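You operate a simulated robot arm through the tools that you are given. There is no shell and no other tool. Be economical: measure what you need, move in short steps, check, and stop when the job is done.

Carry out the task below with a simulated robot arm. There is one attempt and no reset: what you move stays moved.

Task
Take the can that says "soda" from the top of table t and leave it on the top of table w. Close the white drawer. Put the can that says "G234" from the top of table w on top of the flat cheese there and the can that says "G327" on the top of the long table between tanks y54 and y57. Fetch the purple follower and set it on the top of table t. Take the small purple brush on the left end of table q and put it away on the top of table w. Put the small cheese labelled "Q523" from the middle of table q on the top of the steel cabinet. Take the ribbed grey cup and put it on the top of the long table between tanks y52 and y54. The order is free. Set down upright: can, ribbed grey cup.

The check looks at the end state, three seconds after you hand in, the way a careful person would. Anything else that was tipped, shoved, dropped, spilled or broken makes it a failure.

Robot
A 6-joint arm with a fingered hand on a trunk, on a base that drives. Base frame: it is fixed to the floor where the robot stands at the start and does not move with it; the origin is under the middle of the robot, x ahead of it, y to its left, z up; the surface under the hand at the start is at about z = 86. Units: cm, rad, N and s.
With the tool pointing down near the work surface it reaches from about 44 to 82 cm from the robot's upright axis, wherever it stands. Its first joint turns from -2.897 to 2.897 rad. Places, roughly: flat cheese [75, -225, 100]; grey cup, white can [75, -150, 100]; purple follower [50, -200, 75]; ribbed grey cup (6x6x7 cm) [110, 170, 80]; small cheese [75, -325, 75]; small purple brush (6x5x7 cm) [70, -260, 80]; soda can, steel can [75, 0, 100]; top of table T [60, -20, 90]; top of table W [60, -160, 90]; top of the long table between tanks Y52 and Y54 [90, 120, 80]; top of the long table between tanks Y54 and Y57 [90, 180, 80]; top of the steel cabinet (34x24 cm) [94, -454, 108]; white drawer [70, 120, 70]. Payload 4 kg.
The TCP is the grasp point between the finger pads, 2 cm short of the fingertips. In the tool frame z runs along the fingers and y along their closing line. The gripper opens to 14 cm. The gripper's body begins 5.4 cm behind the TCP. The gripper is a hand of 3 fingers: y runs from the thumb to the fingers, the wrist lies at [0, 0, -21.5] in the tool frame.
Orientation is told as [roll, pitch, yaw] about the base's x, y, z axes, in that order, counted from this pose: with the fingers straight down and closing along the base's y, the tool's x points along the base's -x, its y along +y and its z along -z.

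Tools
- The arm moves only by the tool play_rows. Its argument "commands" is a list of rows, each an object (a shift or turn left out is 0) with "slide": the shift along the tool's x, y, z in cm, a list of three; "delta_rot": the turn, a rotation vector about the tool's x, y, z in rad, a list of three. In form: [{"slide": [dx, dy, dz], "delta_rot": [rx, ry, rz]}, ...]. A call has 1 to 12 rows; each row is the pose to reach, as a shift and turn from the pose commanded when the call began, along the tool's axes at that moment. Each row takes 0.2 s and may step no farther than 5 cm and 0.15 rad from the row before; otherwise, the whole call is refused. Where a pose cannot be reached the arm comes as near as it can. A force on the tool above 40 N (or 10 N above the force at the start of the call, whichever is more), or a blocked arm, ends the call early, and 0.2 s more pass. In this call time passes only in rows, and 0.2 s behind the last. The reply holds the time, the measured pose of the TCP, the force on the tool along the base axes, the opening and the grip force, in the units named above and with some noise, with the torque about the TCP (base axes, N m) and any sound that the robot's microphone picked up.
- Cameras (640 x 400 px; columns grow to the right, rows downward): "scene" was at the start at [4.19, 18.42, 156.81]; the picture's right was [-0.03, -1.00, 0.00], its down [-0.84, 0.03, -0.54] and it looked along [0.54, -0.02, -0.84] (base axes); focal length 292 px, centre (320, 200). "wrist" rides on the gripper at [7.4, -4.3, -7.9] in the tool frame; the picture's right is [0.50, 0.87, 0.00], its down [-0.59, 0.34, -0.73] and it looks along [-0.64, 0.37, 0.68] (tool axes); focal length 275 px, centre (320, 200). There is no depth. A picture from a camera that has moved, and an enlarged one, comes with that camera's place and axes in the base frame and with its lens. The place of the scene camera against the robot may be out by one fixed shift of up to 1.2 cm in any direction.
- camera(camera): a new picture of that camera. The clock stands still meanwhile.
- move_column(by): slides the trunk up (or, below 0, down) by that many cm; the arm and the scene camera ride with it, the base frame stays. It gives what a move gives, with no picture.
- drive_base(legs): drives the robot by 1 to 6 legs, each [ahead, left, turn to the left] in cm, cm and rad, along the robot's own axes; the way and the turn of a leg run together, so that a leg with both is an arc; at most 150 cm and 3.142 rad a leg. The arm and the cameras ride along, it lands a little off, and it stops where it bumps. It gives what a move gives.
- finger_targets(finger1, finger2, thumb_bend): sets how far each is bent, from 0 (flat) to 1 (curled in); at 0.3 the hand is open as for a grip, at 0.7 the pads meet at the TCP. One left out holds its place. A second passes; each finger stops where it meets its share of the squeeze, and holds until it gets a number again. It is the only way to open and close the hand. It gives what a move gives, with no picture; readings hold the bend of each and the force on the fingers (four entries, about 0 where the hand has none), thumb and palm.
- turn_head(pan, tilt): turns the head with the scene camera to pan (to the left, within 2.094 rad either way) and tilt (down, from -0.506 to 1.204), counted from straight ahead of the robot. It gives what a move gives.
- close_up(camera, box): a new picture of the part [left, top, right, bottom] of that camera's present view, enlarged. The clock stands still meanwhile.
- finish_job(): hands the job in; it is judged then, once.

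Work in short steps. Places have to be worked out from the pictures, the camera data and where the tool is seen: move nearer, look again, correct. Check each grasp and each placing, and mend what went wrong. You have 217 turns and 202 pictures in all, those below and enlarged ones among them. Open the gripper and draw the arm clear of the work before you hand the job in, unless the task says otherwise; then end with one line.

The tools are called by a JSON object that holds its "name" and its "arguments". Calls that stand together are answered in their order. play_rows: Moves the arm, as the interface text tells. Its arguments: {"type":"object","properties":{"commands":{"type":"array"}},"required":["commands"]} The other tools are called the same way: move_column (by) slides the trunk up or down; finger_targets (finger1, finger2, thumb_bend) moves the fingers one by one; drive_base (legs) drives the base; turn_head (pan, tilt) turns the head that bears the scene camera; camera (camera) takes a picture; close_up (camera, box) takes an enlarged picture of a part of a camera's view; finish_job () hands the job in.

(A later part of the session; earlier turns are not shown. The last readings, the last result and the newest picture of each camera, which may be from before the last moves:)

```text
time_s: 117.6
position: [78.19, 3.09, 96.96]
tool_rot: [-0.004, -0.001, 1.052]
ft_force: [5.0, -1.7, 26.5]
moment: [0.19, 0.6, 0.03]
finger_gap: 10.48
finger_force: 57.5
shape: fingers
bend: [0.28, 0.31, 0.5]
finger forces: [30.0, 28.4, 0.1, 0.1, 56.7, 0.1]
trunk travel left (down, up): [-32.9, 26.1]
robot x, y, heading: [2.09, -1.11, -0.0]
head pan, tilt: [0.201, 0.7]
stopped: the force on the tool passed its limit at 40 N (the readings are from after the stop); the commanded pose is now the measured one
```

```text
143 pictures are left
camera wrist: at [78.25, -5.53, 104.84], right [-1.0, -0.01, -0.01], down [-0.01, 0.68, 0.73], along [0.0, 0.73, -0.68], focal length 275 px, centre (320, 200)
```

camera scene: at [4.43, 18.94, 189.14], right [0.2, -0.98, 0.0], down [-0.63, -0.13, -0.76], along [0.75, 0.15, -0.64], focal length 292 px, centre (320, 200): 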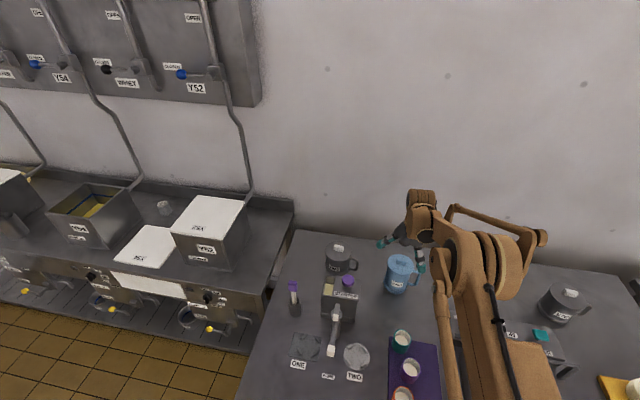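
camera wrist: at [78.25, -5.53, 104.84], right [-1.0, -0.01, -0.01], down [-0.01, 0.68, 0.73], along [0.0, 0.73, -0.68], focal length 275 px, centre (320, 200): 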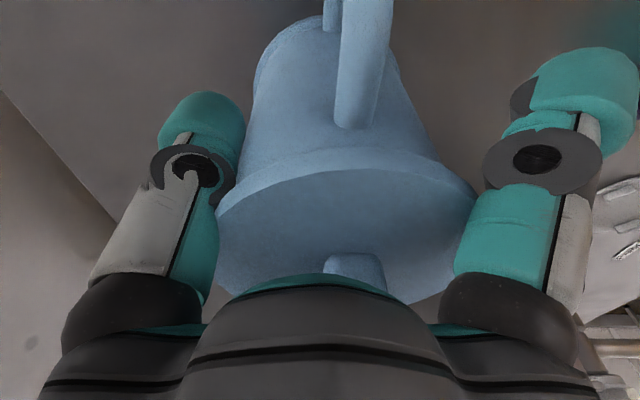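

The thumb closed further than the others and seems to be pushing the can over slightly. I ease the thumb off and re-centre.

{"name": "finger_targets", "arguments": {"finger1": 0.28, "finger2": 0.3, "thumb_bend": 0.38}}

{"name": "camera", "arguments": {"camera": "wrist"}}

{"name": "close_up", "arguments": {"camera": "scene", "box": [320, 180, 480, 280]}}

```text
time_s: 118.6
position: [78.17, 3.12, 96.87]
tool_rot: [-0.006, -0.002, 1.053]
ft_force: [1.6, -1.2, 19.9]
moment: [0.16, 0.64, 0.06]
finger_gap: 11.78
finger_force: 10.0
shape: fingers
bend: [0.26, 0.28, 0.38]
finger forces: [10.6, 8.2, 0.0, 0.0, 0.0, 1.4]
trunk travel left (down, up): [-32.9, 26.1]
robot x, y, heading: [1.89, -1.85, -0.004]
head pan, tilt: [0.201, 0.7]
```

```text
142 pictures are left
camera wrist: at [78.18, -5.48, 104.77], right [-1.0, -0.01, -0.01], down [-0.01, 0.68, 0.73], along [0.0, 0.73, -0.68], focal length 275 px, centre (320, 200)
```

wrist: 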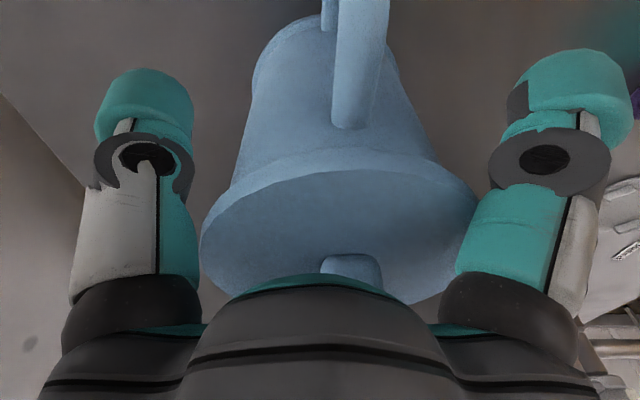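

```text
4.00 times, centred on (400, 230) of scene
camera zoom: at [7.28, 18.9, 174.56], right [0.2, -0.98, 0.0], down [-0.63, -0.13, -0.77], along [0.75, 0.15, -0.64], focal length 1168 px, centre (0, 80)
```

zoom: 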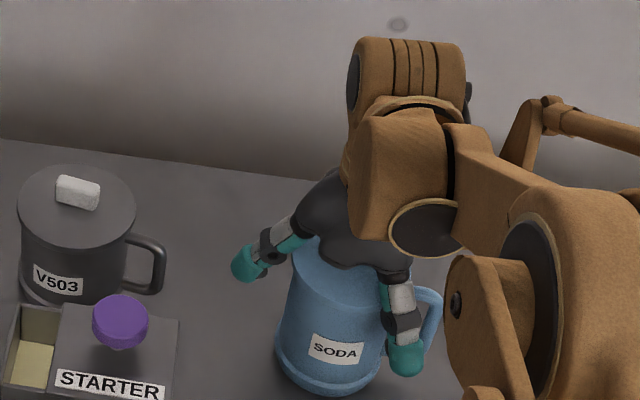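

The finger knuckles touch the lid when this low. I open, raise 1.2 cm, re-centre (can now ≈(77.5,3.0)), and close in matched steps.

{"name": "finger_targets", "arguments": {"finger1": 0.2, "finger2": 0.2, "thumb_bend": 0.2}}

{"name": "move_column", "arguments": {"by": 1.2}}

{"name": "camera", "arguments": {"camera": "wrist"}}

```text
time_s: 119.6
position: [78.34, 3.14, 96.86]
tool_rot: [-0.003, -0.002, 1.055]
ft_force: [0.9, -1.4, 7.6]
moment: [0.02, 0.17, 0.04]
finger_gap: 14.21
finger_force: 4.1
shape: fingers
bend: [0.2, 0.2, 0.2]
finger forces: [1.2, 0.1, 0.0, 0.1, 0.1, 6.2]
trunk travel left (down, up): [-32.9, 26.1]
robot x, y, heading: [1.61, -1.72, 0.001]
head pan, tilt: [0.201, 0.7]
```

```text
time_s: 120.2
position: [78.24, 3.1, 97.93]
tool_rot: [-0.004, 0.001, 1.055]
ft_force: [0.0, -0.8, -0.2]
moment: [0.01, -0.01, 0.01]
finger_gap: 14.2
finger_force: 0.1
shape: fingers
bend: [0.2, 0.2, 0.2]
finger forces: [0.0, 0.0, 0.1, 0.1, 0.0, 0.0]
trunk travel left (down, up): [-34.1, 24.9]
robot x, y, heading: [1.62, -1.52, 0.001]
head pan, tilt: [0.201, 0.7]
```

```text
140 pictures are left
camera wrist: at [78.33, -5.43, 105.82], right [-1.0, -0.01, 0.0], down [-0.01, 0.68, 0.73], along [0.0, 0.73, -0.68], focal length 275 px, centre (320, 200)
```

wrist: 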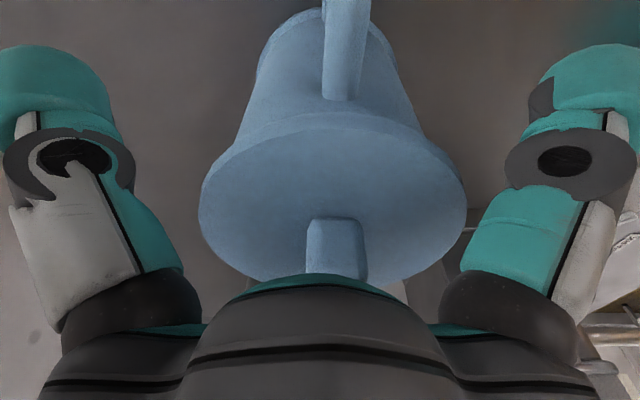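

{"name": "play_rows", "arguments": {"commands": [{"slide": [0.46, 0.2, 0]}]}}

{"name": "finger_targets", "arguments": {"finger1": 0.36, "finger2": 0.36, "thumb_bend": 0.36}}

{"name": "camera", "arguments": {"camera": "wrist"}}

```text
time_s: 120.6
position: [77.87, 2.76, 97.97]
tool_rot: [-0.003, -0.002, 1.053]
ft_force: [-0.5, -0.1, 0.1]
moment: [-0.03, 0.03, -0.01]
finger_gap: 14.2
finger_force: 0.1
shape: fingers
bend: [0.2, 0.2, 0.2]
finger forces: [0.1, 0.1, 0.0, 0.0, 0.0, 0.0]
trunk travel left (down, up): [-34.1, 24.9]
robot x, y, heading: [1.89, -1.58, -0.001]
head pan, tilt: [0.201, 0.7]
```

```text
time_s: 121.6
position: [77.88, 2.87, 97.99]
tool_rot: [-0.003, 0.0, 1.055]
ft_force: [0.8, 3.4, 2.5]
moment: [0.13, -0.01, 0.01]
finger_gap: 10.71
finger_force: 1.6
shape: fingers
bend: [0.36, 0.35, 0.36]
finger forces: [0.1, 3.2, 0.1, 0.0, 0.1, 0.0]
trunk travel left (down, up): [-34.1, 24.9]
robot x, y, heading: [1.3, -1.5, -0.001]
head pan, tilt: [0.201, 0.7]
```

```text
139 pictures are left
camera wrist: at [77.88, -5.75, 105.85], right [-1.0, -0.01, 0.0], down [-0.01, 0.68, 0.73], along [0.0, 0.73, -0.68], focal length 275 px, centre (320, 200)
```

wrist: 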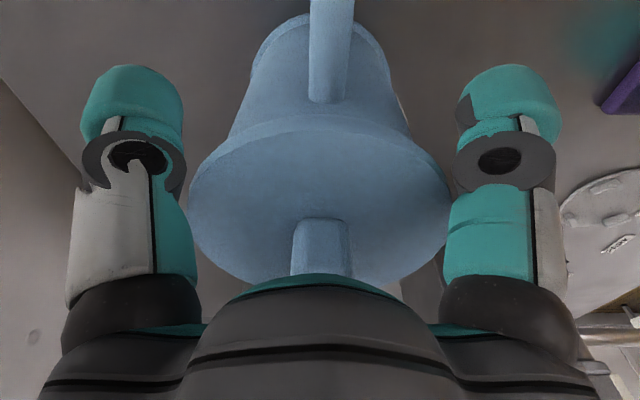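

Evenly spaced; close further in matched amounts.

{"name": "finger_targets", "arguments": {"finger1": 0.44, "finger2": 0.44, "thumb_bend": 0.42}}

{"name": "camera", "arguments": {"camera": "wrist"}}

```text
time_s: 122.6
position: [77.87, 2.88, 98.12]
tool_rot: [-0.005, -0.002, 1.055]
ft_force: [0.3, 3.3, 6.5]
moment: [0.1, -0.03, -0.01]
finger_gap: 9.82
finger_force: 22.5
shape: fingers
bend: [0.39, 0.37, 0.39]
finger forces: [12.9, 19.0, 0.0, 0.0, 12.7, 0.1]
trunk travel left (down, up): [-34.1, 24.9]
robot x, y, heading: [1.7, -1.04, -0.002]
head pan, tilt: [0.201, 0.7]
```

```text
138 pictures are left
camera wrist: at [77.86, -5.74, 105.88], right [-1.0, -0.01, 0.0], down [-0.01, 0.68, 0.73], along [0.0, 0.73, -0.68], focal length 275 px, centre (320, 200)
```

wrist: 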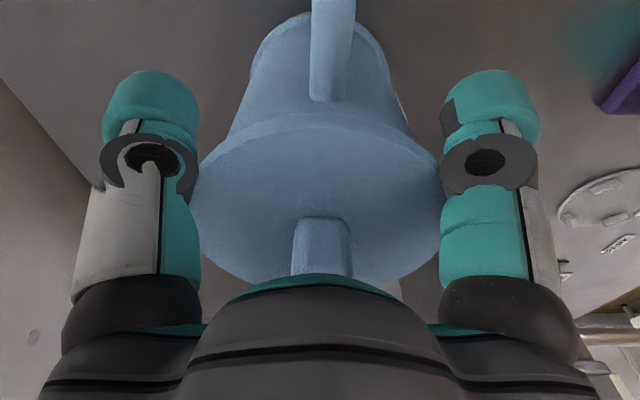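

Firm balanced three-point grip, can upright. Squeeze slightly more and lift 2 cm as a test.

{"name": "finger_targets", "arguments": {"finger1": 0.48, "finger2": 0.48, "thumb_bend": 0.46}}

{"name": "move_column", "arguments": {"by": 2}}

{"name": "camera", "arguments": {"camera": "wrist"}}

{"name": "close_up", "arguments": {"camera": "scene", "box": [320, 180, 480, 280]}}

```text
time_s: 123.6
position: [77.84, 2.92, 98.07]
tool_rot: [-0.006, 0.0, 1.054]
ft_force: [2.3, 2.2, 8.6]
moment: [-0.04, -0.09, 0.04]
finger_gap: 9.7
finger_force: 30.8
shape: fingers
bend: [0.4, 0.37, 0.41]
finger forces: [16.9, 19.2, 0.1, 0.0, 25.1, 0.0]
trunk travel left (down, up): [-34.1, 24.9]
robot x, y, heading: [1.84, -1.57, 0.001]
head pan, tilt: [0.201, 0.7]
```

```text
time_s: 124.3
position: [78.03, 2.73, 99.96]
tool_rot: [-0.003, -0.001, 1.056]
ft_force: [-0.2, -0.3, -2.4]
moment: [0.0, -0.01, 0.03]
finger_gap: 9.63
finger_force: 28.8
shape: fingers
bend: [0.4, 0.37, 0.41]
finger forces: [17.4, 17.4, 0.0, 0.0, 22.4, 0.1]
trunk travel left (down, up): [-36.1, 22.9]
robot x, y, heading: [1.74, -1.61, -0.001]
head pan, tilt: [0.201, 0.7]
```

```text
137 pictures are left
camera wrist: at [77.95, -5.79, 107.78], right [-1.0, -0.01, 0.0], down [-0.01, 0.68, 0.73], along [0.0, 0.73, -0.68], focal length 275 px, centre (320, 200)
```

wrist: 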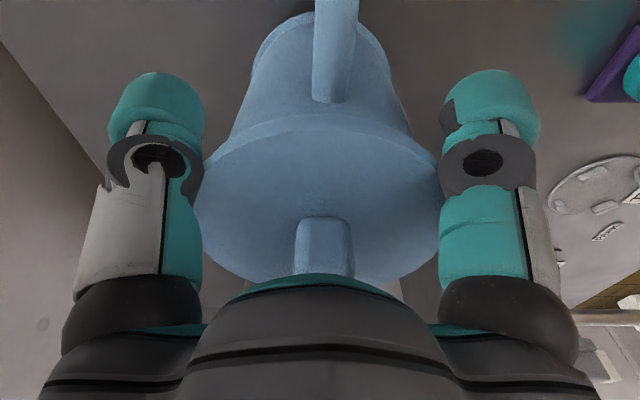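

```text
4.00 times, centred on (400, 230) of scene
camera zoom: at [7.61, 18.94, 177.73], right [0.2, -0.98, 0.0], down [-0.63, -0.13, -0.76], along [0.75, 0.15, -0.64], focal length 1168 px, centre (0, 80)
```

zoom: 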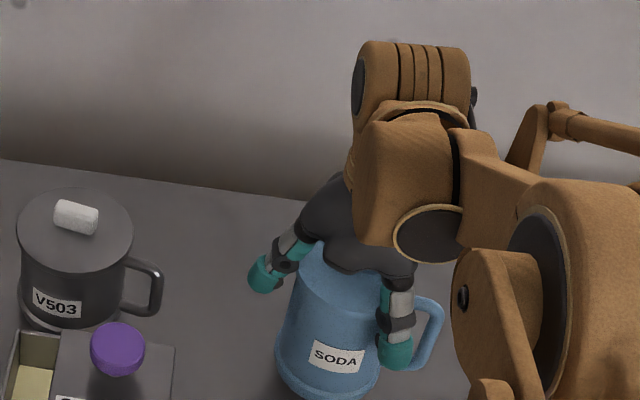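

Lifted cleanly (can bottom to TCP ≈ 12 cm). Raise, back off, drive right to table w, and look.

{"name": "move_column", "arguments": {"by": 20}}

{"name": "drive_base", "arguments": {"legs": [[-48, 0, 0], [0, -110, 0]]}}

{"name": "turn_head", "arguments": {"pan": -0.1, "tilt": 0.6}}

{"name": "camera", "arguments": {"camera": "scene"}}

{"name": "camera", "arguments": {"camera": "wrist"}}

```text
time_s: 126.5
position: [77.83, 2.83, 120.0]
tool_rot: [-0.004, -0.002, 1.055]
ft_force: [-0.2, 0.0, -1.9]
moment: [-0.01, -0.02, -0.01]
finger_gap: 9.66
finger_force: 28.7
shape: fingers
bend: [0.4, 0.37, 0.41]
finger forces: [17.3, 17.3, 0.0, 0.1, 22.3, 0.0]
trunk travel left (down, up): [-56.1, 2.9]
robot x, y, heading: [1.89, -1.43, -0.001]
head pan, tilt: [0.201, 0.7]
```

```text
time_s: 134.5
position: [28.69, -106.82, 119.97]
tool_rot: [-0.005, -0.002, 1.039]
ft_force: [-0.7, -0.4, -1.8]
moment: [0.0, 0.02, 0.0]
finger_gap: 9.65
finger_force: 28.3
shape: fingers
bend: [0.4, 0.37, 0.41]
finger forces: [17.2, 17.5, 0.0, 0.1, 22.1, 0.0]
trunk travel left (down, up): [-56.1, 2.9]
robot x, y, heading: [-47.0, -109.86, -0.015]
head pan, tilt: [0.201, 0.7]
```

```text
time_s: 135.3
position: [28.67, -106.68, 120.02]
tool_rot: [-0.004, 0.0, 1.038]
ft_force: [1.2, -0.4, -2.2]
moment: [0.04, 0.02, -0.02]
finger_gap: 9.64
finger_force: 28.2
shape: fingers
bend: [0.4, 0.37, 0.41]
finger forces: [17.2, 17.4, 0.1, 0.0, 22.2, 0.0]
trunk travel left (down, up): [-56.1, 2.9]
robot x, y, heading: [-47.49, -109.48, -0.017]
head pan, tilt: [-0.099, 0.6]
```

```text
135 pictures are left
camera scene: at [-40.96, -92.1, 198.6], right [-0.11, -0.99, 0.0], down [-0.56, 0.06, -0.82], along [0.82, -0.09, -0.57], focal length 292 px, centre (320, 200)
```

scene: 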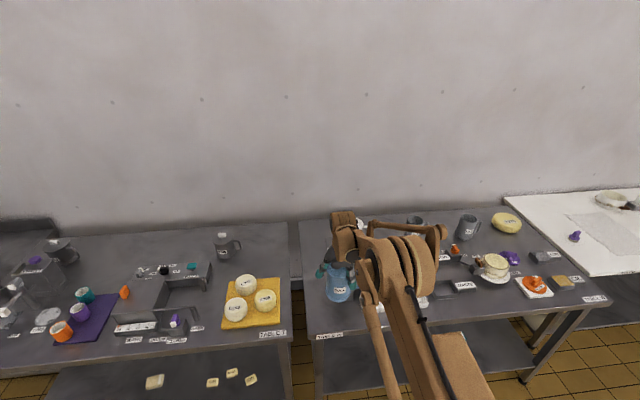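

```text
134 pictures are left
camera wrist: at [28.59, -115.32, 127.82], right [-1.0, 0.01, 0.0], down [0.0, 0.68, 0.73], along [0.01, 0.73, -0.68], focal length 275 px, centre (320, 200)
```

wrist: 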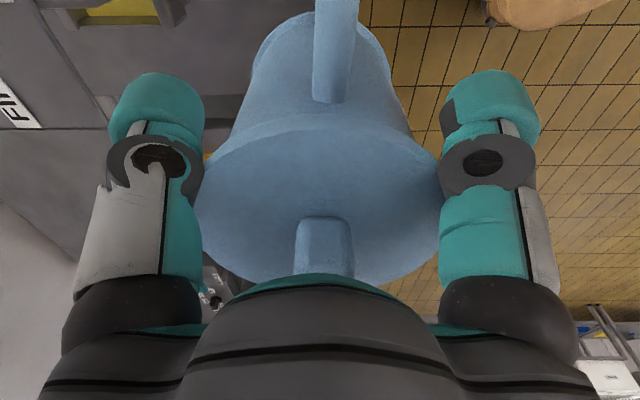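

I need an unobstructed view of table w's left part; I shift the base left and look right.

{"name": "drive_base", "arguments": {"legs": [[0, 40, 0]]}}

{"name": "turn_head", "arguments": {"pan": -0.5, "tilt": 0.6}}

{"name": "camera", "arguments": {"camera": "scene"}}

```text
time_s: 137.9
position: [29.32, -64.88, 120.02]
tool_rot: [-0.004, 0.0, 1.04]
ft_force: [-0.1, 0.6, -2.4]
moment: [0.01, 0.0, -0.01]
finger_gap: 9.66
finger_force: 28.0
shape: fingers
bend: [0.4, 0.37, 0.41]
finger forces: [17.2, 17.3, 0.0, 0.0, 22.1, 0.0]
trunk travel left (down, up): [-56.1, 2.9]
robot x, y, heading: [-46.43, -68.17, -0.018]
head pan, tilt: [-0.099, 0.6]
```

```text
time_s: 138.7
position: [29.44, -64.86, 119.98]
tool_rot: [-0.004, -0.002, 1.039]
ft_force: [0.2, 0.3, -1.8]
moment: [0.02, 0.0, 0.01]
finger_gap: 9.65
finger_force: 28.4
shape: fingers
bend: [0.4, 0.37, 0.41]
finger forces: [17.2, 17.4, 0.0, 0.1, 22.1, 0.0]
trunk travel left (down, up): [-56.1, 2.9]
robot x, y, heading: [-46.35, -68.07, -0.02]
head pan, tilt: [-0.499, 0.6]
```

```text
133 pictures are left
camera scene: at [-41.4, -53.72, 198.6], right [-0.49, -0.87, 0.0], down [-0.49, 0.28, -0.82], along [0.72, -0.41, -0.57], focal length 292 px, centre (320, 200)
```

scene: 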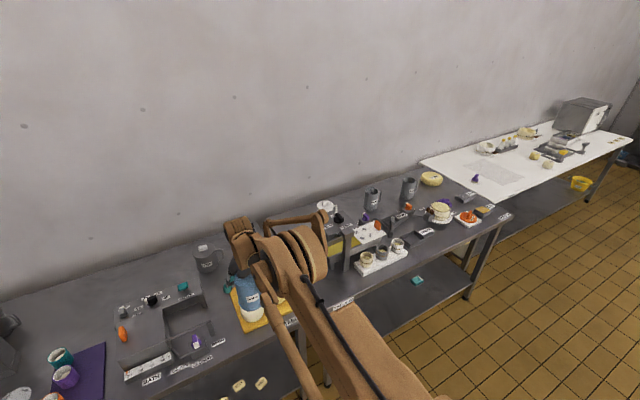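

{"name": "close_up", "arguments": {"camera": "scene", "box": [300, 160, 520, 300]}}

{"name": "close_up", "arguments": {"camera": "scene", "box": [410, 90, 640, 235]}}

```text
2.86 times, centred on (410, 230) of scene
camera zoom: at [-41.4, -53.72, 198.6], right [-0.49, -0.87, 0.0], down [-0.49, 0.28, -0.82], along [0.72, -0.41, -0.57], focal length 834 px, centre (63, 114)
```

zoom: 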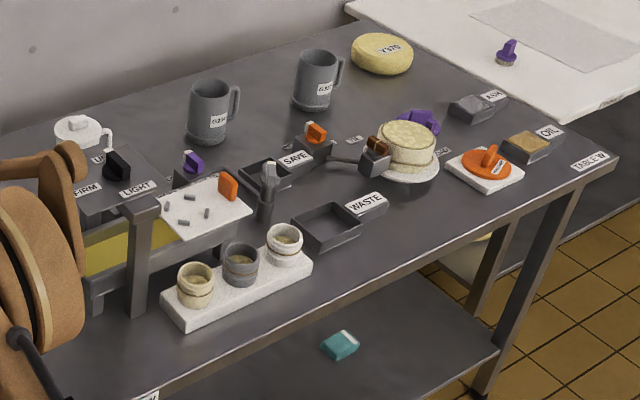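

```text
2.76 times, centred on (525, 162) of scene
camera zoom: at [-41.4, -53.72, 198.6], right [-0.49, -0.87, 0.0], down [-0.49, 0.28, -0.82], along [0.72, -0.41, -0.57], focal length 805 px, centre (-246, 303)
```

zoom: 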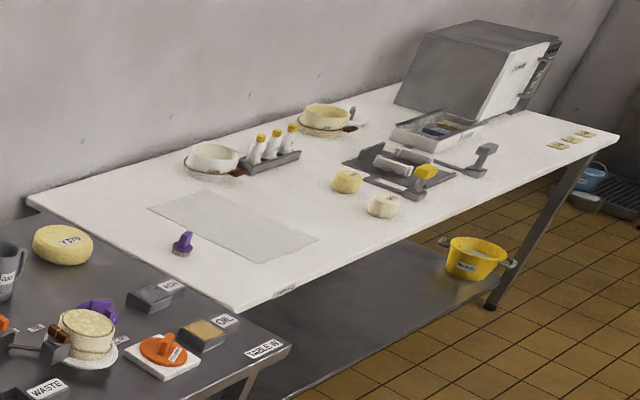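

Two grey mugs at ≈(76.7,−159) and (75,−190) are probably G234/G327; flat cheese V370 at ≈(79,−216). I'll set soda between the mugs near the back, at about (84,−176). Back off and drive there.

{"name": "drive_base", "arguments": {"legs": [[-10, 0, 0.018], [0, -112, 0]]}}

{"name": "turn_head", "arguments": {"pan": 0.3, "tilt": 0.6}}

{"name": "camera", "arguments": {"camera": "scene"}}

{"name": "turn_head", "arguments": {"pan": -0.5, "tilt": 0.6}}

{"name": "camera", "arguments": {"camera": "scene"}}

```text
time_s: 145.2
position: [19.13, -175.09, 119.87]
tool_rot: [-0.004, -0.003, 1.052]
ft_force: [-0.5, -0.2, -1.2]
moment: [0.04, 0.0, 0.04]
finger_gap: 9.64
finger_force: 28.1
shape: fingers
bend: [0.4, 0.37, 0.41]
finger forces: [17.1, 17.3, 0.0, 0.0, 22.0, 0.0]
trunk travel left (down, up): [-56.1, 2.9]
robot x, y, heading: [-56.65, -179.37, -0.001]
head pan, tilt: [-0.499, 0.6]
```

```text
time_s: 146.3
position: [19.25, -175.21, 120.01]
tool_rot: [-0.004, 0.0, 1.054]
ft_force: [-0.6, -0.1, -2.3]
moment: [-0.02, -0.01, -0.03]
finger_gap: 9.65
finger_force: 28.0
shape: fingers
bend: [0.4, 0.37, 0.41]
finger forces: [17.0, 17.2, 0.1, 0.1, 21.9, 0.0]
trunk travel left (down, up): [-56.1, 2.9]
robot x, y, heading: [-56.62, -179.22, -0.001]
head pan, tilt: [0.3, 0.6]
```

```text
130 pictures are left
camera scene: at [-51.01, -158.16, 198.6], right [0.29, -0.96, 0.0], down [-0.54, -0.17, -0.82], along [0.79, 0.24, -0.57], focal length 292 px, centre (320, 200)
```

scene: 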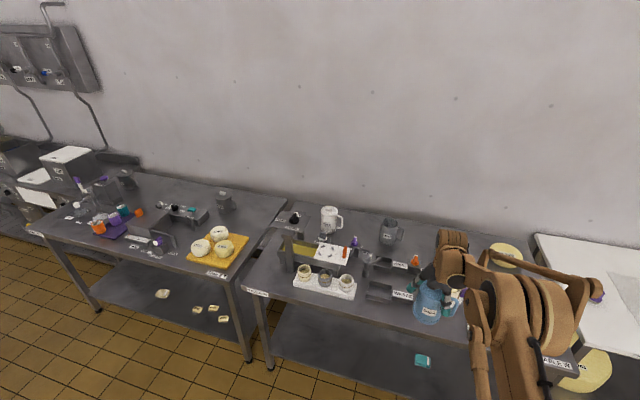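

```text
time_s: 147.4
position: [19.27, -175.3, 120.12]
tool_rot: [-0.002, 0.0, 1.055]
ft_force: [-0.2, 0.2, -1.3]
moment: [0.03, 0.02, 0.01]
finger_gap: 9.64
finger_force: 27.6
shape: fingers
bend: [0.4, 0.37, 0.41]
finger forces: [17.0, 17.3, 0.1, 0.0, 22.0, 0.0]
trunk travel left (down, up): [-56.1, 2.9]
robot x, y, heading: [-56.88, -179.45, 0.0]
head pan, tilt: [-0.499, 0.6]
```

```text
129 pictures are left
camera scene: at [-51.7, -164.98, 198.6], right [-0.48, -0.88, 0.0], down [-0.5, 0.27, -0.82], along [0.72, -0.4, -0.57], focal length 292 px, centre (320, 200)
```

scene: 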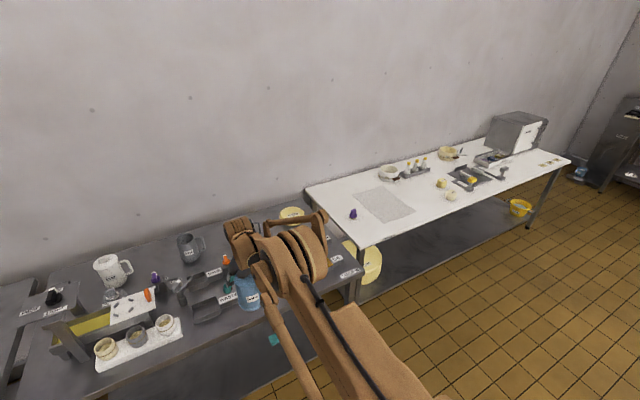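

{"name": "close_up", "arguments": {"camera": "scene", "box": [70, 200, 310, 350]}}

```text
2.67 times, centred on (190, 275) of scene
camera zoom: at [-51.7, -164.98, 198.6], right [-0.48, -0.88, 0.0], down [-0.5, 0.27, -0.82], along [0.72, -0.4, -0.57], focal length 778 px, centre (667, 0)
```

zoom: 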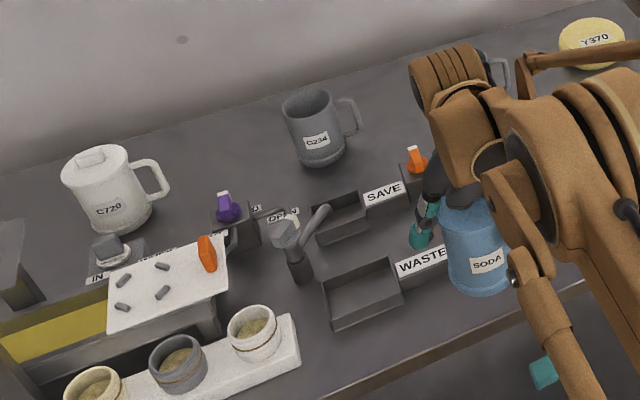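

Mug 1 is G234 at (78,−158). Path ahead at y≈−175 is over low trays. Drive ahead 60.

{"name": "drive_base", "arguments": {"legs": [[60, -0.7, 0]]}}

{"name": "camera", "arguments": {"camera": "wrist"}}

{"name": "turn_head", "arguments": {"pan": 0.25, "tilt": 0.8}}

{"name": "camera", "arguments": {"camera": "scene"}}

```text
time_s: 151.1
position: [80.05, -174.23, 119.99]
tool_rot: [-0.004, 0.001, 1.069]
ft_force: [0.1, -0.7, -2.4]
moment: [0.0, -0.02, 0.0]
finger_gap: 9.62
finger_force: 27.8
shape: fingers
bend: [0.4, 0.37, 0.41]
finger forces: [17.1, 17.3, 0.0, 0.0, 22.0, 0.1]
trunk travel left (down, up): [-56.1, 2.9]
robot x, y, heading: [4.26, -179.49, 0.019]
head pan, tilt: [-0.499, 0.6]
stopped in leg 1: the robot was blocked; the commanded pose is now the measured one
```

```text
127 pictures are left
camera wrist: at [80.25, -182.88, 127.8], right [-1.0, -0.02, 0.0], down [-0.02, 0.68, 0.73], along [-0.01, 0.73, -0.68], focal length 275 px, centre (320, 200)
```

wrist: 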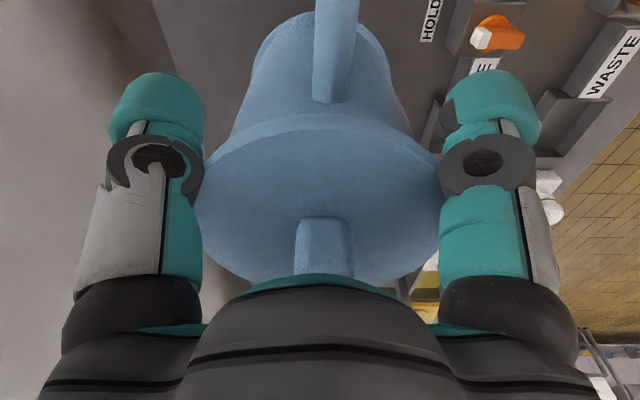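

```text
time_s: 152.2
position: [80.1, -174.28, 120.01]
tool_rot: [-0.003, 0.0, 1.07]
ft_force: [0.4, 0.3, -1.6]
moment: [0.0, 0.01, 0.0]
finger_gap: 9.64
finger_force: 28.0
shape: fingers
bend: [0.4, 0.37, 0.41]
finger forces: [17.0, 17.3, 0.1, 0.1, 22.0, 0.0]
trunk travel left (down, up): [-56.1, 2.9]
robot x, y, heading: [4.28, -179.4, 0.019]
head pan, tilt: [0.25, 0.799]
```

```text
126 pictures are left
camera scene: at [8.91, -158.99, 196.92], right [0.26, -0.97, 0.0], down [-0.69, -0.19, -0.7], along [0.67, 0.18, -0.72], focal length 292 px, centre (320, 200)
```

scene: 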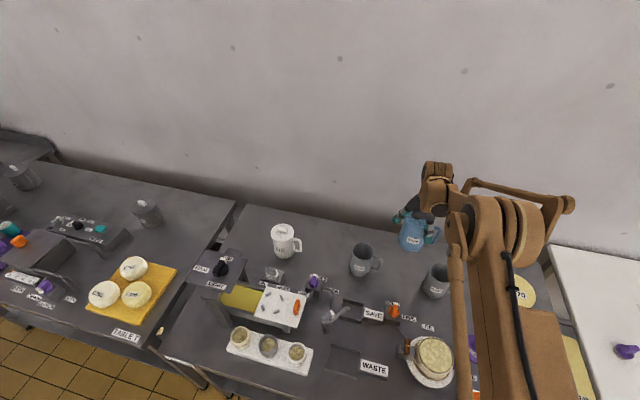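

Base touched the table; back off 1 cm and straighten, lower 6 (can bottom still above the mug rims), and extend the arm to x≈84.5.

{"name": "drive_base", "arguments": {"legs": [[-1, 0, -0.019]]}}

{"name": "move_column", "arguments": {"by": -6}}

{"name": "play_rows", "arguments": {"commands": [{"slide": [-1.4, -2.2, 0]}, {"slide": [-2.8, -4.4, 0]}]}}

```text
time_s: 152.9
position: [79.35, -175.74, 119.92]
tool_rot: [-0.003, 0.001, 1.051]
ft_force: [0.7, 0.0, -2.0]
moment: [0.0, -0.01, 0.0]
finger_gap: 9.64
finger_force: 28.3
shape: fingers
bend: [0.4, 0.37, 0.41]
finger forces: [17.0, 17.4, 0.0, 0.0, 22.0, 0.1]
trunk travel left (down, up): [-56.1, 2.9]
robot x, y, heading: [3.03, -179.73, -0.005]
head pan, tilt: [0.25, 0.799]
```

```text
time_s: 153.9
position: [79.18, -175.69, 114.05]
tool_rot: [-0.003, 0.001, 1.05]
ft_force: [-0.3, -0.9, -1.9]
moment: [0.03, 0.0, 0.01]
finger_gap: 9.65
finger_force: 27.6
shape: fingers
bend: [0.4, 0.37, 0.41]
finger forces: [17.0, 17.3, 0.1, 0.1, 21.9, 0.0]
trunk travel left (down, up): [-50.1, 8.9]
robot x, y, heading: [3.26, -179.46, 0.001]
head pan, tilt: [0.25, 0.799]
```

```text
time_s: 154.5
position: [81.53, -175.61, 115.96]
tool_rot: [-0.006, -0.001, 1.05]
ft_force: [-0.3, -0.7, -1.7]
moment: [-0.03, -0.01, -0.02]
finger_gap: 9.63
finger_force: 27.8
shape: fingers
bend: [0.4, 0.37, 0.41]
finger forces: [16.9, 17.3, 0.1, 0.0, 22.0, 0.1]
out of reach, approached as far as the arm can: row 1, 2
trunk travel left (down, up): [-50.1, 8.9]
robot x, y, heading: [3.08, -179.75, -0.001]
head pan, tilt: [0.25, 0.799]
```

Arm up a bit (more reach), x +3.

{"name": "play_rows", "arguments": {"commands": [{"slide": [0, 0, -4]}, {"slide": [-1.5, -2.6, -5]}]}}

{"name": "camera", "arguments": {"camera": "scene"}}

```text
time_s: 155.1
position: [84.09, -175.62, 120.88]
tool_rot: [-0.004, -0.001, 1.05]
ft_force: [-0.7, 0.2, -2.9]
moment: [0.02, -0.01, -0.01]
finger_gap: 9.64
finger_force: 27.5
shape: fingers
bend: [0.4, 0.37, 0.41]
finger forces: [16.7, 17.2, 0.0, 0.1, 21.7, 0.0]
out of reach, approached as far as the arm can: row 2
trunk travel left (down, up): [-50.1, 8.9]
robot x, y, heading: [2.93, -179.33, -0.001]
head pan, tilt: [0.25, 0.799]
```

```text
125 pictures are left
camera scene: at [8.58, -159.09, 190.9], right [0.24, -0.97, 0.0], down [-0.7, -0.17, -0.7], along [0.68, 0.17, -0.72], focal length 292 px, centre (320, 200)
```

scene: 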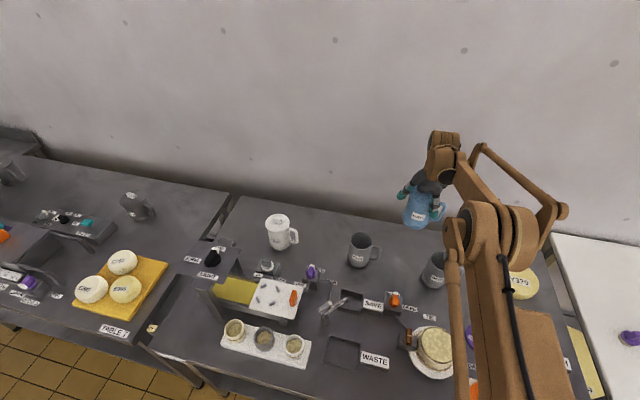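

Descend 14 and inspect clearance to the mugs.

{"name": "move_column", "arguments": {"by": -14}}

{"name": "close_up", "arguments": {"camera": "scene", "box": [320, 130, 560, 280]}}

```text
time_s: 156.8
position: [83.9, -175.57, 107.05]
tool_rot: [-0.005, -0.002, 1.051]
ft_force: [0.3, 0.4, -2.2]
moment: [0.04, 0.0, -0.03]
finger_gap: 9.62
finger_force: 28.2
shape: fingers
bend: [0.4, 0.37, 0.41]
finger forces: [16.6, 17.1, 0.0, 0.0, 21.5, 0.0]
trunk travel left (down, up): [-36.1, 22.9]
robot x, y, heading: [3.44, -179.86, -0.004]
head pan, tilt: [0.25, 0.799]
```

```text
2.67 times, centred on (440, 205) of scene
camera zoom: at [8.33, -159.1, 176.93], right [0.24, -0.97, 0.0], down [-0.7, -0.17, -0.7], along [0.68, 0.17, -0.72], focal length 778 px, centre (0, 187)
```

zoom: 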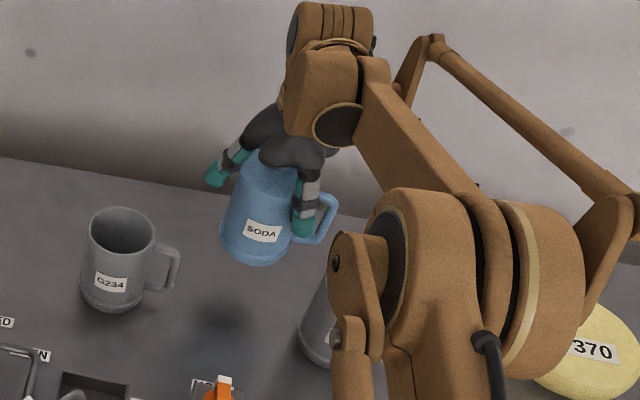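

Clear. Descend 8.3 more then finely.

{"name": "move_column", "arguments": {"by": -8.3}}

{"name": "close_up", "arguments": {"camera": "scene", "box": [320, 130, 560, 280]}}

```text
time_s: 157.9
position: [83.98, -175.66, 98.64]
tool_rot: [-0.004, -0.002, 1.051]
ft_force: [0.0, -0.2, -2.0]
moment: [0.04, 0.03, -0.01]
finger_gap: 9.62
finger_force: 27.6
shape: fingers
bend: [0.4, 0.37, 0.41]
finger forces: [16.5, 17.1, 0.0, 0.1, 21.5, 0.1]
trunk travel left (down, up): [-27.8, 31.2]
robot x, y, heading: [3.27, -179.48, -0.006]
head pan, tilt: [0.25, 0.799]
```

```text
2.67 times, centred on (440, 205) of scene
camera zoom: at [8.32, -159.1, 168.62], right [0.24, -0.97, 0.0], down [-0.7, -0.17, -0.7], along [0.68, 0.17, -0.72], focal length 778 px, centre (0, 187)
```

zoom: 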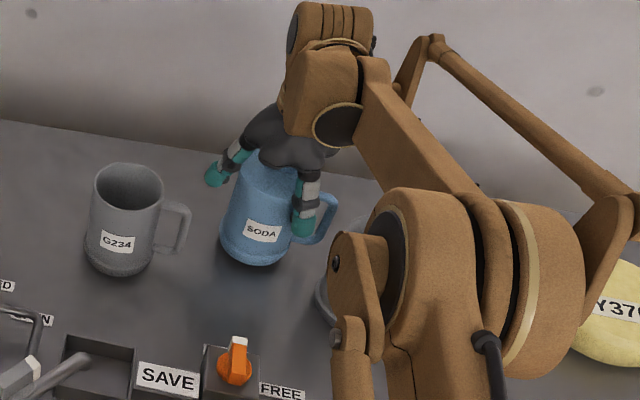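

{"name": "move_column", "arguments": {"by": -0.6}}

```text
time_s: 158.5
position: [83.9, -175.66, 98.19]
tool_rot: [-0.005, -0.001, 1.05]
ft_force: [0.1, 0.9, 0.3]
moment: [0.03, 0.02, -0.02]
finger_gap: 9.6
finger_force: 28.2
shape: fingers
bend: [0.4, 0.37, 0.41]
finger forces: [16.9, 17.9, 0.0, 0.0, 21.6, 0.0]
trunk travel left (down, up): [-27.2, 31.8]
robot x, y, heading: [3.27, -179.65, -0.012]
head pan, tilt: [0.25, 0.799]
```

Contact (weight off). Open gently.

{"name": "finger_targets", "arguments": {"finger1": 0.35, "finger2": 0.33, "thumb_bend": 0.35}}

{"name": "finger_targets", "arguments": {"finger1": 0.22, "finger2": 0.22, "thumb_bend": 0.22}}

{"name": "camera", "arguments": {"camera": "wrist"}}

```text
time_s: 159.5
position: [84.03, -175.72, 98.13]
tool_rot: [-0.006, -0.001, 1.049]
ft_force: [-0.3, 0.2, -0.1]
moment: [-0.01, -0.01, 0.01]
finger_gap: 10.95
finger_force: 1.0
shape: fingers
bend: [0.35, 0.33, 0.35]
finger forces: [0.0, 0.1, 0.0, 0.0, 0.0, 0.1]
trunk travel left (down, up): [-27.2, 31.8]
robot x, y, heading: [3.2, -179.81, -0.009]
head pan, tilt: [0.25, 0.799]
```

```text
time_s: 160.5
position: [83.88, -175.71, 97.99]
tool_rot: [-0.006, -0.002, 1.051]
ft_force: [0.9, -0.1, 0.1]
moment: [0.0, -0.01, -0.02]
finger_gap: 13.85
finger_force: 0.0
shape: fingers
bend: [0.22, 0.22, 0.22]
finger forces: [0.0, 0.0, 0.1, 0.1, 0.1, 0.0]
trunk travel left (down, up): [-27.2, 31.8]
robot x, y, heading: [3.07, -180.15, -0.002]
head pan, tilt: [0.25, 0.799]
```

```text
122 pictures are left
camera wrist: at [83.9, -184.23, 105.93], right [-1.0, 0.0, -0.01], down [-0.01, 0.68, 0.73], along [0.0, 0.73, -0.68], focal length 275 px, centre (320, 200)
```

wrist: 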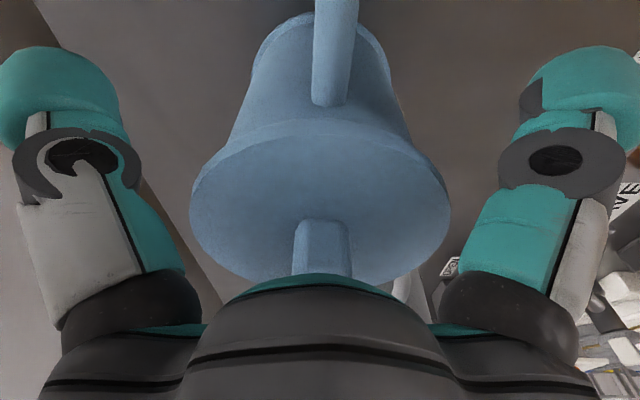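

Soda placed upright. Now G234: raise and move to above it (≈(77,−158.5)).

{"name": "move_column", "arguments": {"by": 18}}

{"name": "play_rows", "arguments": {"commands": [{"slide": [1.75, 3.05, 0]}, {"slide": [3.5, 6.1, 0]}]}}

{"name": "drive_base", "arguments": {"legs": [[0, 17, 0]]}}

{"name": "camera", "arguments": {"camera": "wrist"}}

{"name": "turn_head", "arguments": {"pan": 0.1, "tilt": 0.8}}

{"name": "camera", "arguments": {"camera": "scene"}}

```text
time_s: 162.5
position: [83.94, -175.65, 116.08]
tool_rot: [-0.006, -0.001, 1.051]
ft_force: [0.6, -0.4, 0.7]
moment: [-0.01, -0.02, 0.0]
finger_gap: 13.84
finger_force: 0.0
shape: fingers
bend: [0.22, 0.22, 0.22]
finger forces: [0.1, 0.0, 0.1, 0.0, 0.0, 0.1]
trunk travel left (down, up): [-45.2, 13.8]
robot x, y, heading: [2.85, -179.48, -0.006]
head pan, tilt: [0.25, 0.799]
```

```text
time_s: 163.1
position: [76.77, -175.77, 116.1]
tool_rot: [-0.006, -0.002, 1.052]
ft_force: [-0.3, -0.4, 0.1]
moment: [0.03, -0.01, 0.01]
finger_gap: 13.84
finger_force: 0.0
shape: fingers
bend: [0.22, 0.22, 0.22]
finger forces: [0.0, 0.1, 0.1, 0.0, 0.0, 0.0]
trunk travel left (down, up): [-45.2, 13.8]
robot x, y, heading: [3.32, -180.16, -0.002]
head pan, tilt: [0.25, 0.799]
```

```text
time_s: 164.6
position: [76.87, -158.09, 116.2]
tool_rot: [-0.007, -0.001, 1.054]
ft_force: [-0.4, -0.1, -0.6]
moment: [-0.04, 0.01, 0.01]
finger_gap: 13.84
finger_force: 0.0
shape: fingers
bend: [0.22, 0.22, 0.22]
finger forces: [0.0, 0.0, 0.1, 0.0, 0.0, 0.0]
trunk travel left (down, up): [-45.2, 13.8]
robot x, y, heading: [2.99, -162.72, -0.001]
head pan, tilt: [0.25, 0.799]
```

```text
121 pictures are left
camera wrist: at [76.99, -166.7, 123.87], right [-1.0, -0.01, -0.01], down [-0.01, 0.68, 0.73], along [0.0, 0.73, -0.68], focal length 275 px, centre (320, 200)
```

wrist: 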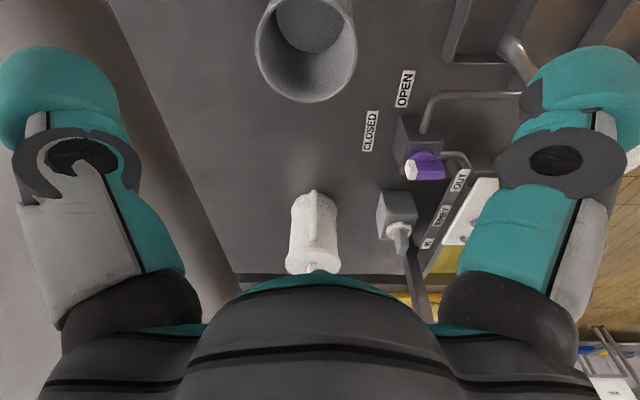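

```text
time_s: 165.3
position: [77.03, -158.2, 116.15]
tool_rot: [-0.006, -0.002, 1.054]
ft_force: [-0.1, 0.2, 1.3]
moment: [-0.04, 0.04, 0.0]
finger_gap: 13.84
finger_force: 0.0
shape: fingers
bend: [0.22, 0.22, 0.22]
finger forces: [0.0, 0.1, 0.0, 0.1, 0.1, 0.0]
trunk travel left (down, up): [-45.2, 13.8]
robot x, y, heading: [3.12, -162.14, 0.001]
head pan, tilt: [0.099, 0.799]
```

```text
120 pictures are left
camera scene: at [8.5, -142.98, 186.02], right [0.1, -1.0, 0.0], down [-0.71, -0.07, -0.7], along [0.69, 0.07, -0.72], focal length 292 px, centre (320, 200)
```

scene: 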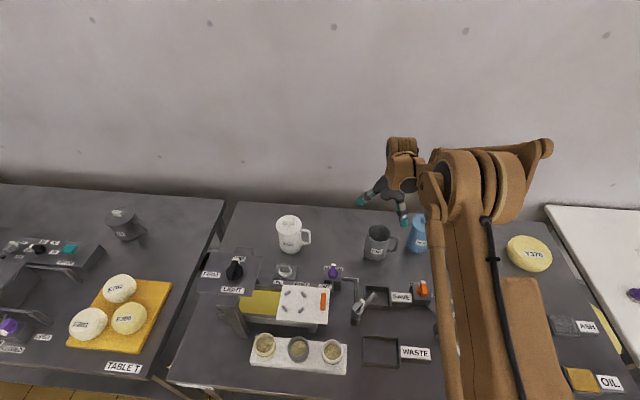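

{"name": "move_column", "arguments": {"by": -9}}

{"name": "play_rows", "arguments": {"commands": [{"slide": [-0.7, -1.2, 0]}]}}

{"name": "camera", "arguments": {"camera": "wrist"}}

```text
time_s: 166.5
position: [77.0, -158.27, 107.04]
tool_rot: [-0.005, -0.003, 1.055]
ft_force: [0.4, 0.5, 0.2]
moment: [-0.02, -0.02, 0.0]
finger_gap: 13.83
finger_force: 0.2
shape: fingers
bend: [0.22, 0.22, 0.22]
finger forces: [0.0, 0.1, 0.0, 0.1, 0.1, 0.0]
trunk travel left (down, up): [-36.2, 22.8]
robot x, y, heading: [3.6, -162.03, -0.003]
head pan, tilt: [0.099, 0.799]
```

```text
time_s: 166.9
position: [78.41, -158.34, 107.13]
tool_rot: [-0.006, -0.003, 1.055]
ft_force: [0.3, -0.2, -0.4]
moment: [-0.01, -0.03, 0.0]
finger_gap: 13.86
finger_force: 0.1
shape: fingers
bend: [0.22, 0.22, 0.22]
finger forces: [0.0, 0.0, 0.0, 0.0, 0.1, 0.0]
trunk travel left (down, up): [-36.2, 22.8]
robot x, y, heading: [3.18, -162.56, -0.001]
head pan, tilt: [0.099, 0.799]
```

```text
119 pictures are left
camera wrist: at [78.41, -166.9, 114.89], right [-1.0, -0.01, -0.01], down [-0.01, 0.68, 0.73], along [0.0, 0.73, -0.68], focal length 275 px, centre (320, 200)
```

wrist: 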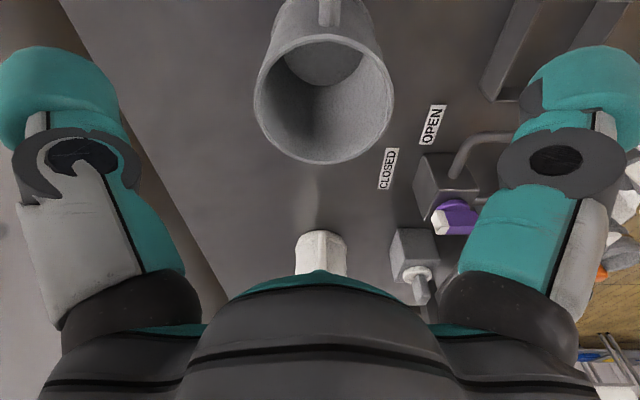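

Rim at z≈100.3, centre (78.3,−159.2), dia ≈8 cm. Correct y −0.9 and descend to TCP z≈97.

{"name": "play_rows", "arguments": {"commands": [{"slide": [0.78, -0.45, 0]}]}}

{"name": "move_column", "arguments": {"by": -6}}

{"name": "camera", "arguments": {"camera": "wrist"}}

```text
time_s: 167.3
position: [78.31, -159.08, 107.05]
tool_rot: [-0.006, -0.001, 1.055]
ft_force: [-0.2, -0.1, 0.2]
moment: [0.04, -0.01, -0.03]
finger_gap: 13.84
finger_force: 0.1
shape: fingers
bend: [0.22, 0.22, 0.22]
finger forces: [0.0, 0.0, 0.0, 0.0, 0.0, 0.1]
trunk travel left (down, up): [-36.2, 22.8]
robot x, y, heading: [3.04, -162.25, -0.001]
head pan, tilt: [0.099, 0.799]
```

```text
time_s: 168.3
position: [78.27, -159.13, 101.1]
tool_rot: [-0.006, -0.001, 1.054]
ft_force: [-0.8, 0.4, 0.7]
moment: [-0.01, -0.01, -0.01]
finger_gap: 13.85
finger_force: 0.0
shape: fingers
bend: [0.22, 0.22, 0.22]
finger forces: [0.1, 0.0, 0.0, 0.0, 0.1, 0.0]
trunk travel left (down, up): [-30.2, 28.8]
robot x, y, heading: [2.9, -162.17, -0.002]
head pan, tilt: [0.099, 0.799]
```

```text
118 pictures are left
camera wrist: at [78.25, -167.7, 108.92], right [-1.0, -0.01, -0.01], down [-0.01, 0.68, 0.73], along [0.0, 0.73, -0.68], focal length 275 px, centre (320, 200)
```

wrist: 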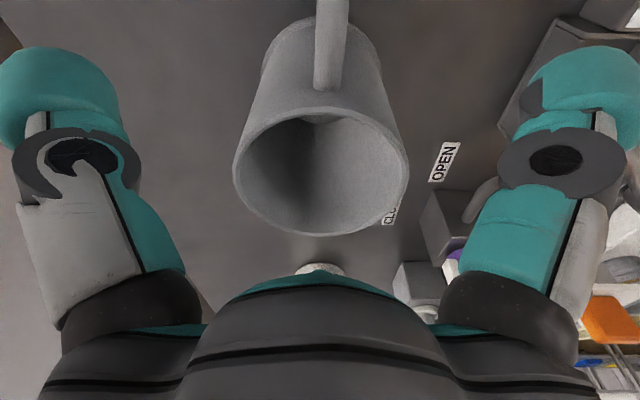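

Well centred. Descend 4.2 and close in matched steps.

{"name": "move_column", "arguments": {"by": -4.2}}

{"name": "finger_targets", "arguments": {"finger1": 0.42, "finger2": 0.42, "thumb_bend": 0.42}}

{"name": "camera", "arguments": {"camera": "wrist"}}

```text
time_s: 169.2
position: [78.22, -159.12, 96.83]
tool_rot: [-0.006, -0.002, 1.054]
ft_force: [-0.7, 0.8, -0.6]
moment: [-0.03, -0.02, 0.02]
finger_gap: 13.84
finger_force: 0.0
shape: fingers
bend: [0.22, 0.22, 0.22]
finger forces: [0.1, 0.0, 0.0, 0.0, 0.0, 0.1]
trunk travel left (down, up): [-26.0, 33.0]
robot x, y, heading: [3.21, -162.45, -0.002]
head pan, tilt: [0.099, 0.799]
```

```text
time_s: 170.2
position: [78.27, -159.03, 96.99]
tool_rot: [-0.005, -0.001, 1.053]
ft_force: [-1.2, -0.1, 0.7]
moment: [0.0, 0.01, 0.0]
finger_gap: 8.95
finger_force: 0.9
shape: fingers
bend: [0.42, 0.42, 0.42]
finger forces: [0.6, 0.8, 0.1, 0.1, 0.7, 0.0]
trunk travel left (down, up): [-26.0, 33.0]
robot x, y, heading: [3.0, -162.52, 0.001]
head pan, tilt: [0.099, 0.799]
```

```text
117 pictures are left
camera wrist: at [78.26, -167.7, 104.7], right [-1.0, -0.01, -0.01], down [-0.01, 0.68, 0.73], along [0.0, 0.73, -0.68], focal length 275 px, centre (320, 200)
```

wrist: 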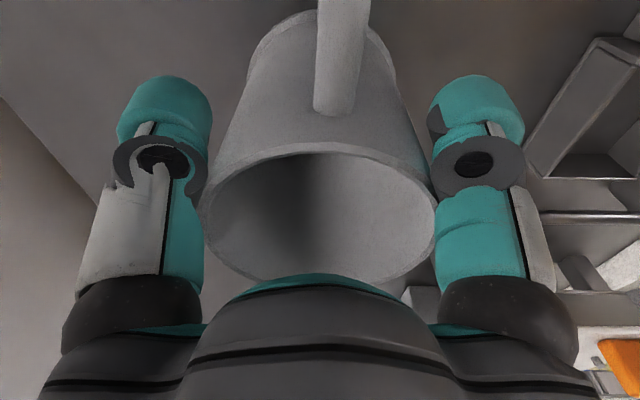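

Even contact on all three. Squeeze and lift 2 cm as a test.

{"name": "finger_targets", "arguments": {"finger1": 0.5, "finger2": 0.5, "thumb_bend": 0.48}}

{"name": "move_column", "arguments": {"by": 2}}

{"name": "camera", "arguments": {"camera": "wrist"}}

```text
time_s: 171.2
position: [78.3, -159.15, 96.74]
tool_rot: [-0.005, -0.002, 1.053]
ft_force: [0.7, -0.1, 0.0]
moment: [-0.02, -0.04, -0.01]
finger_gap: 8.3
finger_force: 24.1
shape: fingers
bend: [0.44, 0.44, 0.44]
finger forces: [15.6, 16.2, 0.1, 0.1, 16.4, 0.0]
trunk travel left (down, up): [-26.0, 33.0]
robot x, y, heading: [3.57, -162.42, -0.003]
head pan, tilt: [0.099, 0.799]
```

```text
time_s: 171.8
position: [78.33, -159.09, 98.9]
tool_rot: [-0.004, -0.001, 1.056]
ft_force: [0.8, -1.0, -1.7]
moment: [0.01, 0.02, 0.0]
finger_gap: 8.34
finger_force: 23.5
shape: fingers
bend: [0.44, 0.44, 0.44]
finger forces: [15.5, 16.2, 0.0, 0.0, 16.3, 0.1]
trunk travel left (down, up): [-28.0, 31.0]
robot x, y, heading: [3.39, -162.18, 0.005]
head pan, tilt: [0.099, 0.799]
```

```text
116 pictures are left
camera wrist: at [78.3, -167.69, 106.67], right [-1.0, -0.01, -0.01], down [-0.01, 0.68, 0.73], along [0.0, 0.73, -0.68], focal length 275 px, centre (320, 200)
```

wrist: 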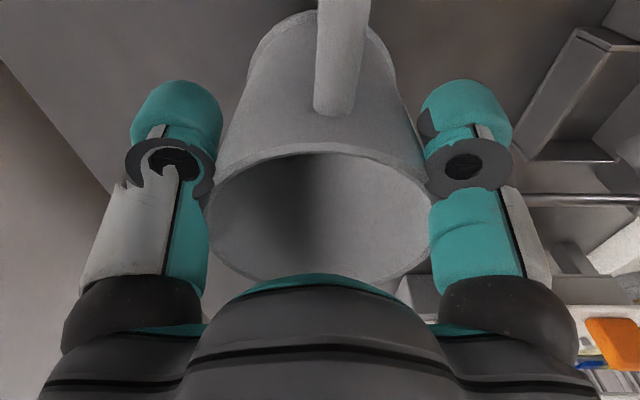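

Good grip. Measure the flat cheese from here before moving: zoom.

{"name": "move_column", "arguments": {"by": 20}}

{"name": "turn_head", "arguments": {"pan": -0.7, "tilt": 0.8}}

{"name": "camera", "arguments": {"camera": "scene"}}

```text
time_s: 174.0
position: [78.29, -159.17, 118.84]
tool_rot: [-0.004, -0.001, 1.056]
ft_force: [-0.2, -0.1, -1.3]
moment: [0.03, 0.01, 0.01]
finger_gap: 8.32
finger_force: 23.8
shape: fingers
bend: [0.44, 0.44, 0.44]
finger forces: [15.5, 16.1, 0.0, 0.0, 16.2, 0.0]
trunk travel left (down, up): [-48.0, 11.0]
robot x, y, heading: [3.13, -162.23, 0.001]
head pan, tilt: [0.099, 0.799]
```

```text
time_s: 175.2
position: [78.22, -159.1, 119.02]
tool_rot: [-0.006, -0.001, 1.054]
ft_force: [0.8, -0.1, -1.3]
moment: [-0.03, 0.0, 0.0]
finger_gap: 8.3
finger_force: 24.2
shape: fingers
bend: [0.44, 0.44, 0.44]
finger forces: [15.3, 16.2, 0.0, 0.0, 16.1, 0.0]
trunk travel left (down, up): [-48.0, 11.0]
robot x, y, heading: [2.81, -162.47, -0.001]
head pan, tilt: [-0.7, 0.799]
```

```text
115 pictures are left
camera scene: at [6.67, -148.94, 188.82], right [-0.64, -0.77, 0.0], down [-0.55, 0.46, -0.7], along [0.53, -0.45, -0.72], focal length 292 px, centre (320, 200)
```

scene: 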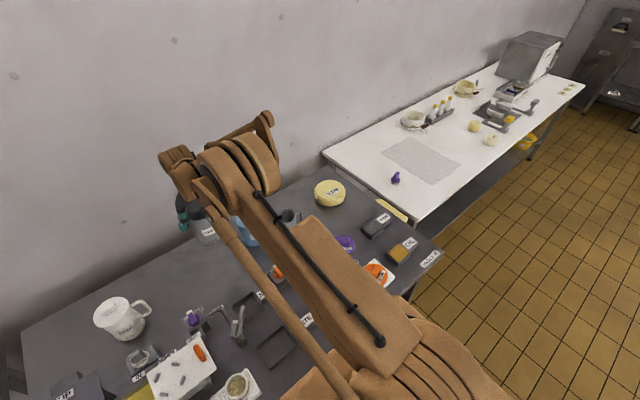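

{"name": "close_up", "arguments": {"camera": "scene", "box": [260, 160, 460, 285]}}

```text
3.20 times, centred on (360, 222) of scene
camera zoom: at [6.67, -148.94, 188.82], right [-0.64, -0.77, 0.0], down [-0.55, 0.46, -0.7], along [0.53, -0.45, -0.72], focal length 934 px, centre (192, 128)
```

zoom: 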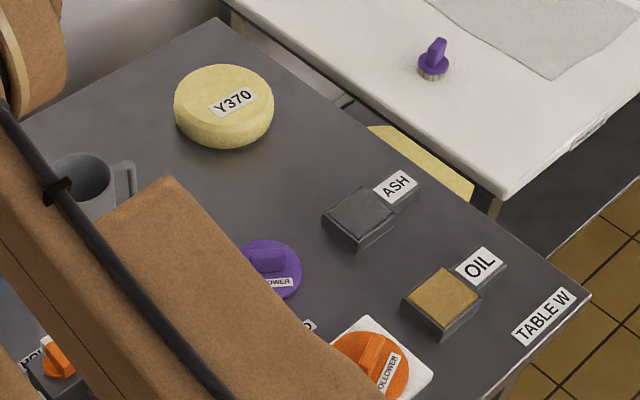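

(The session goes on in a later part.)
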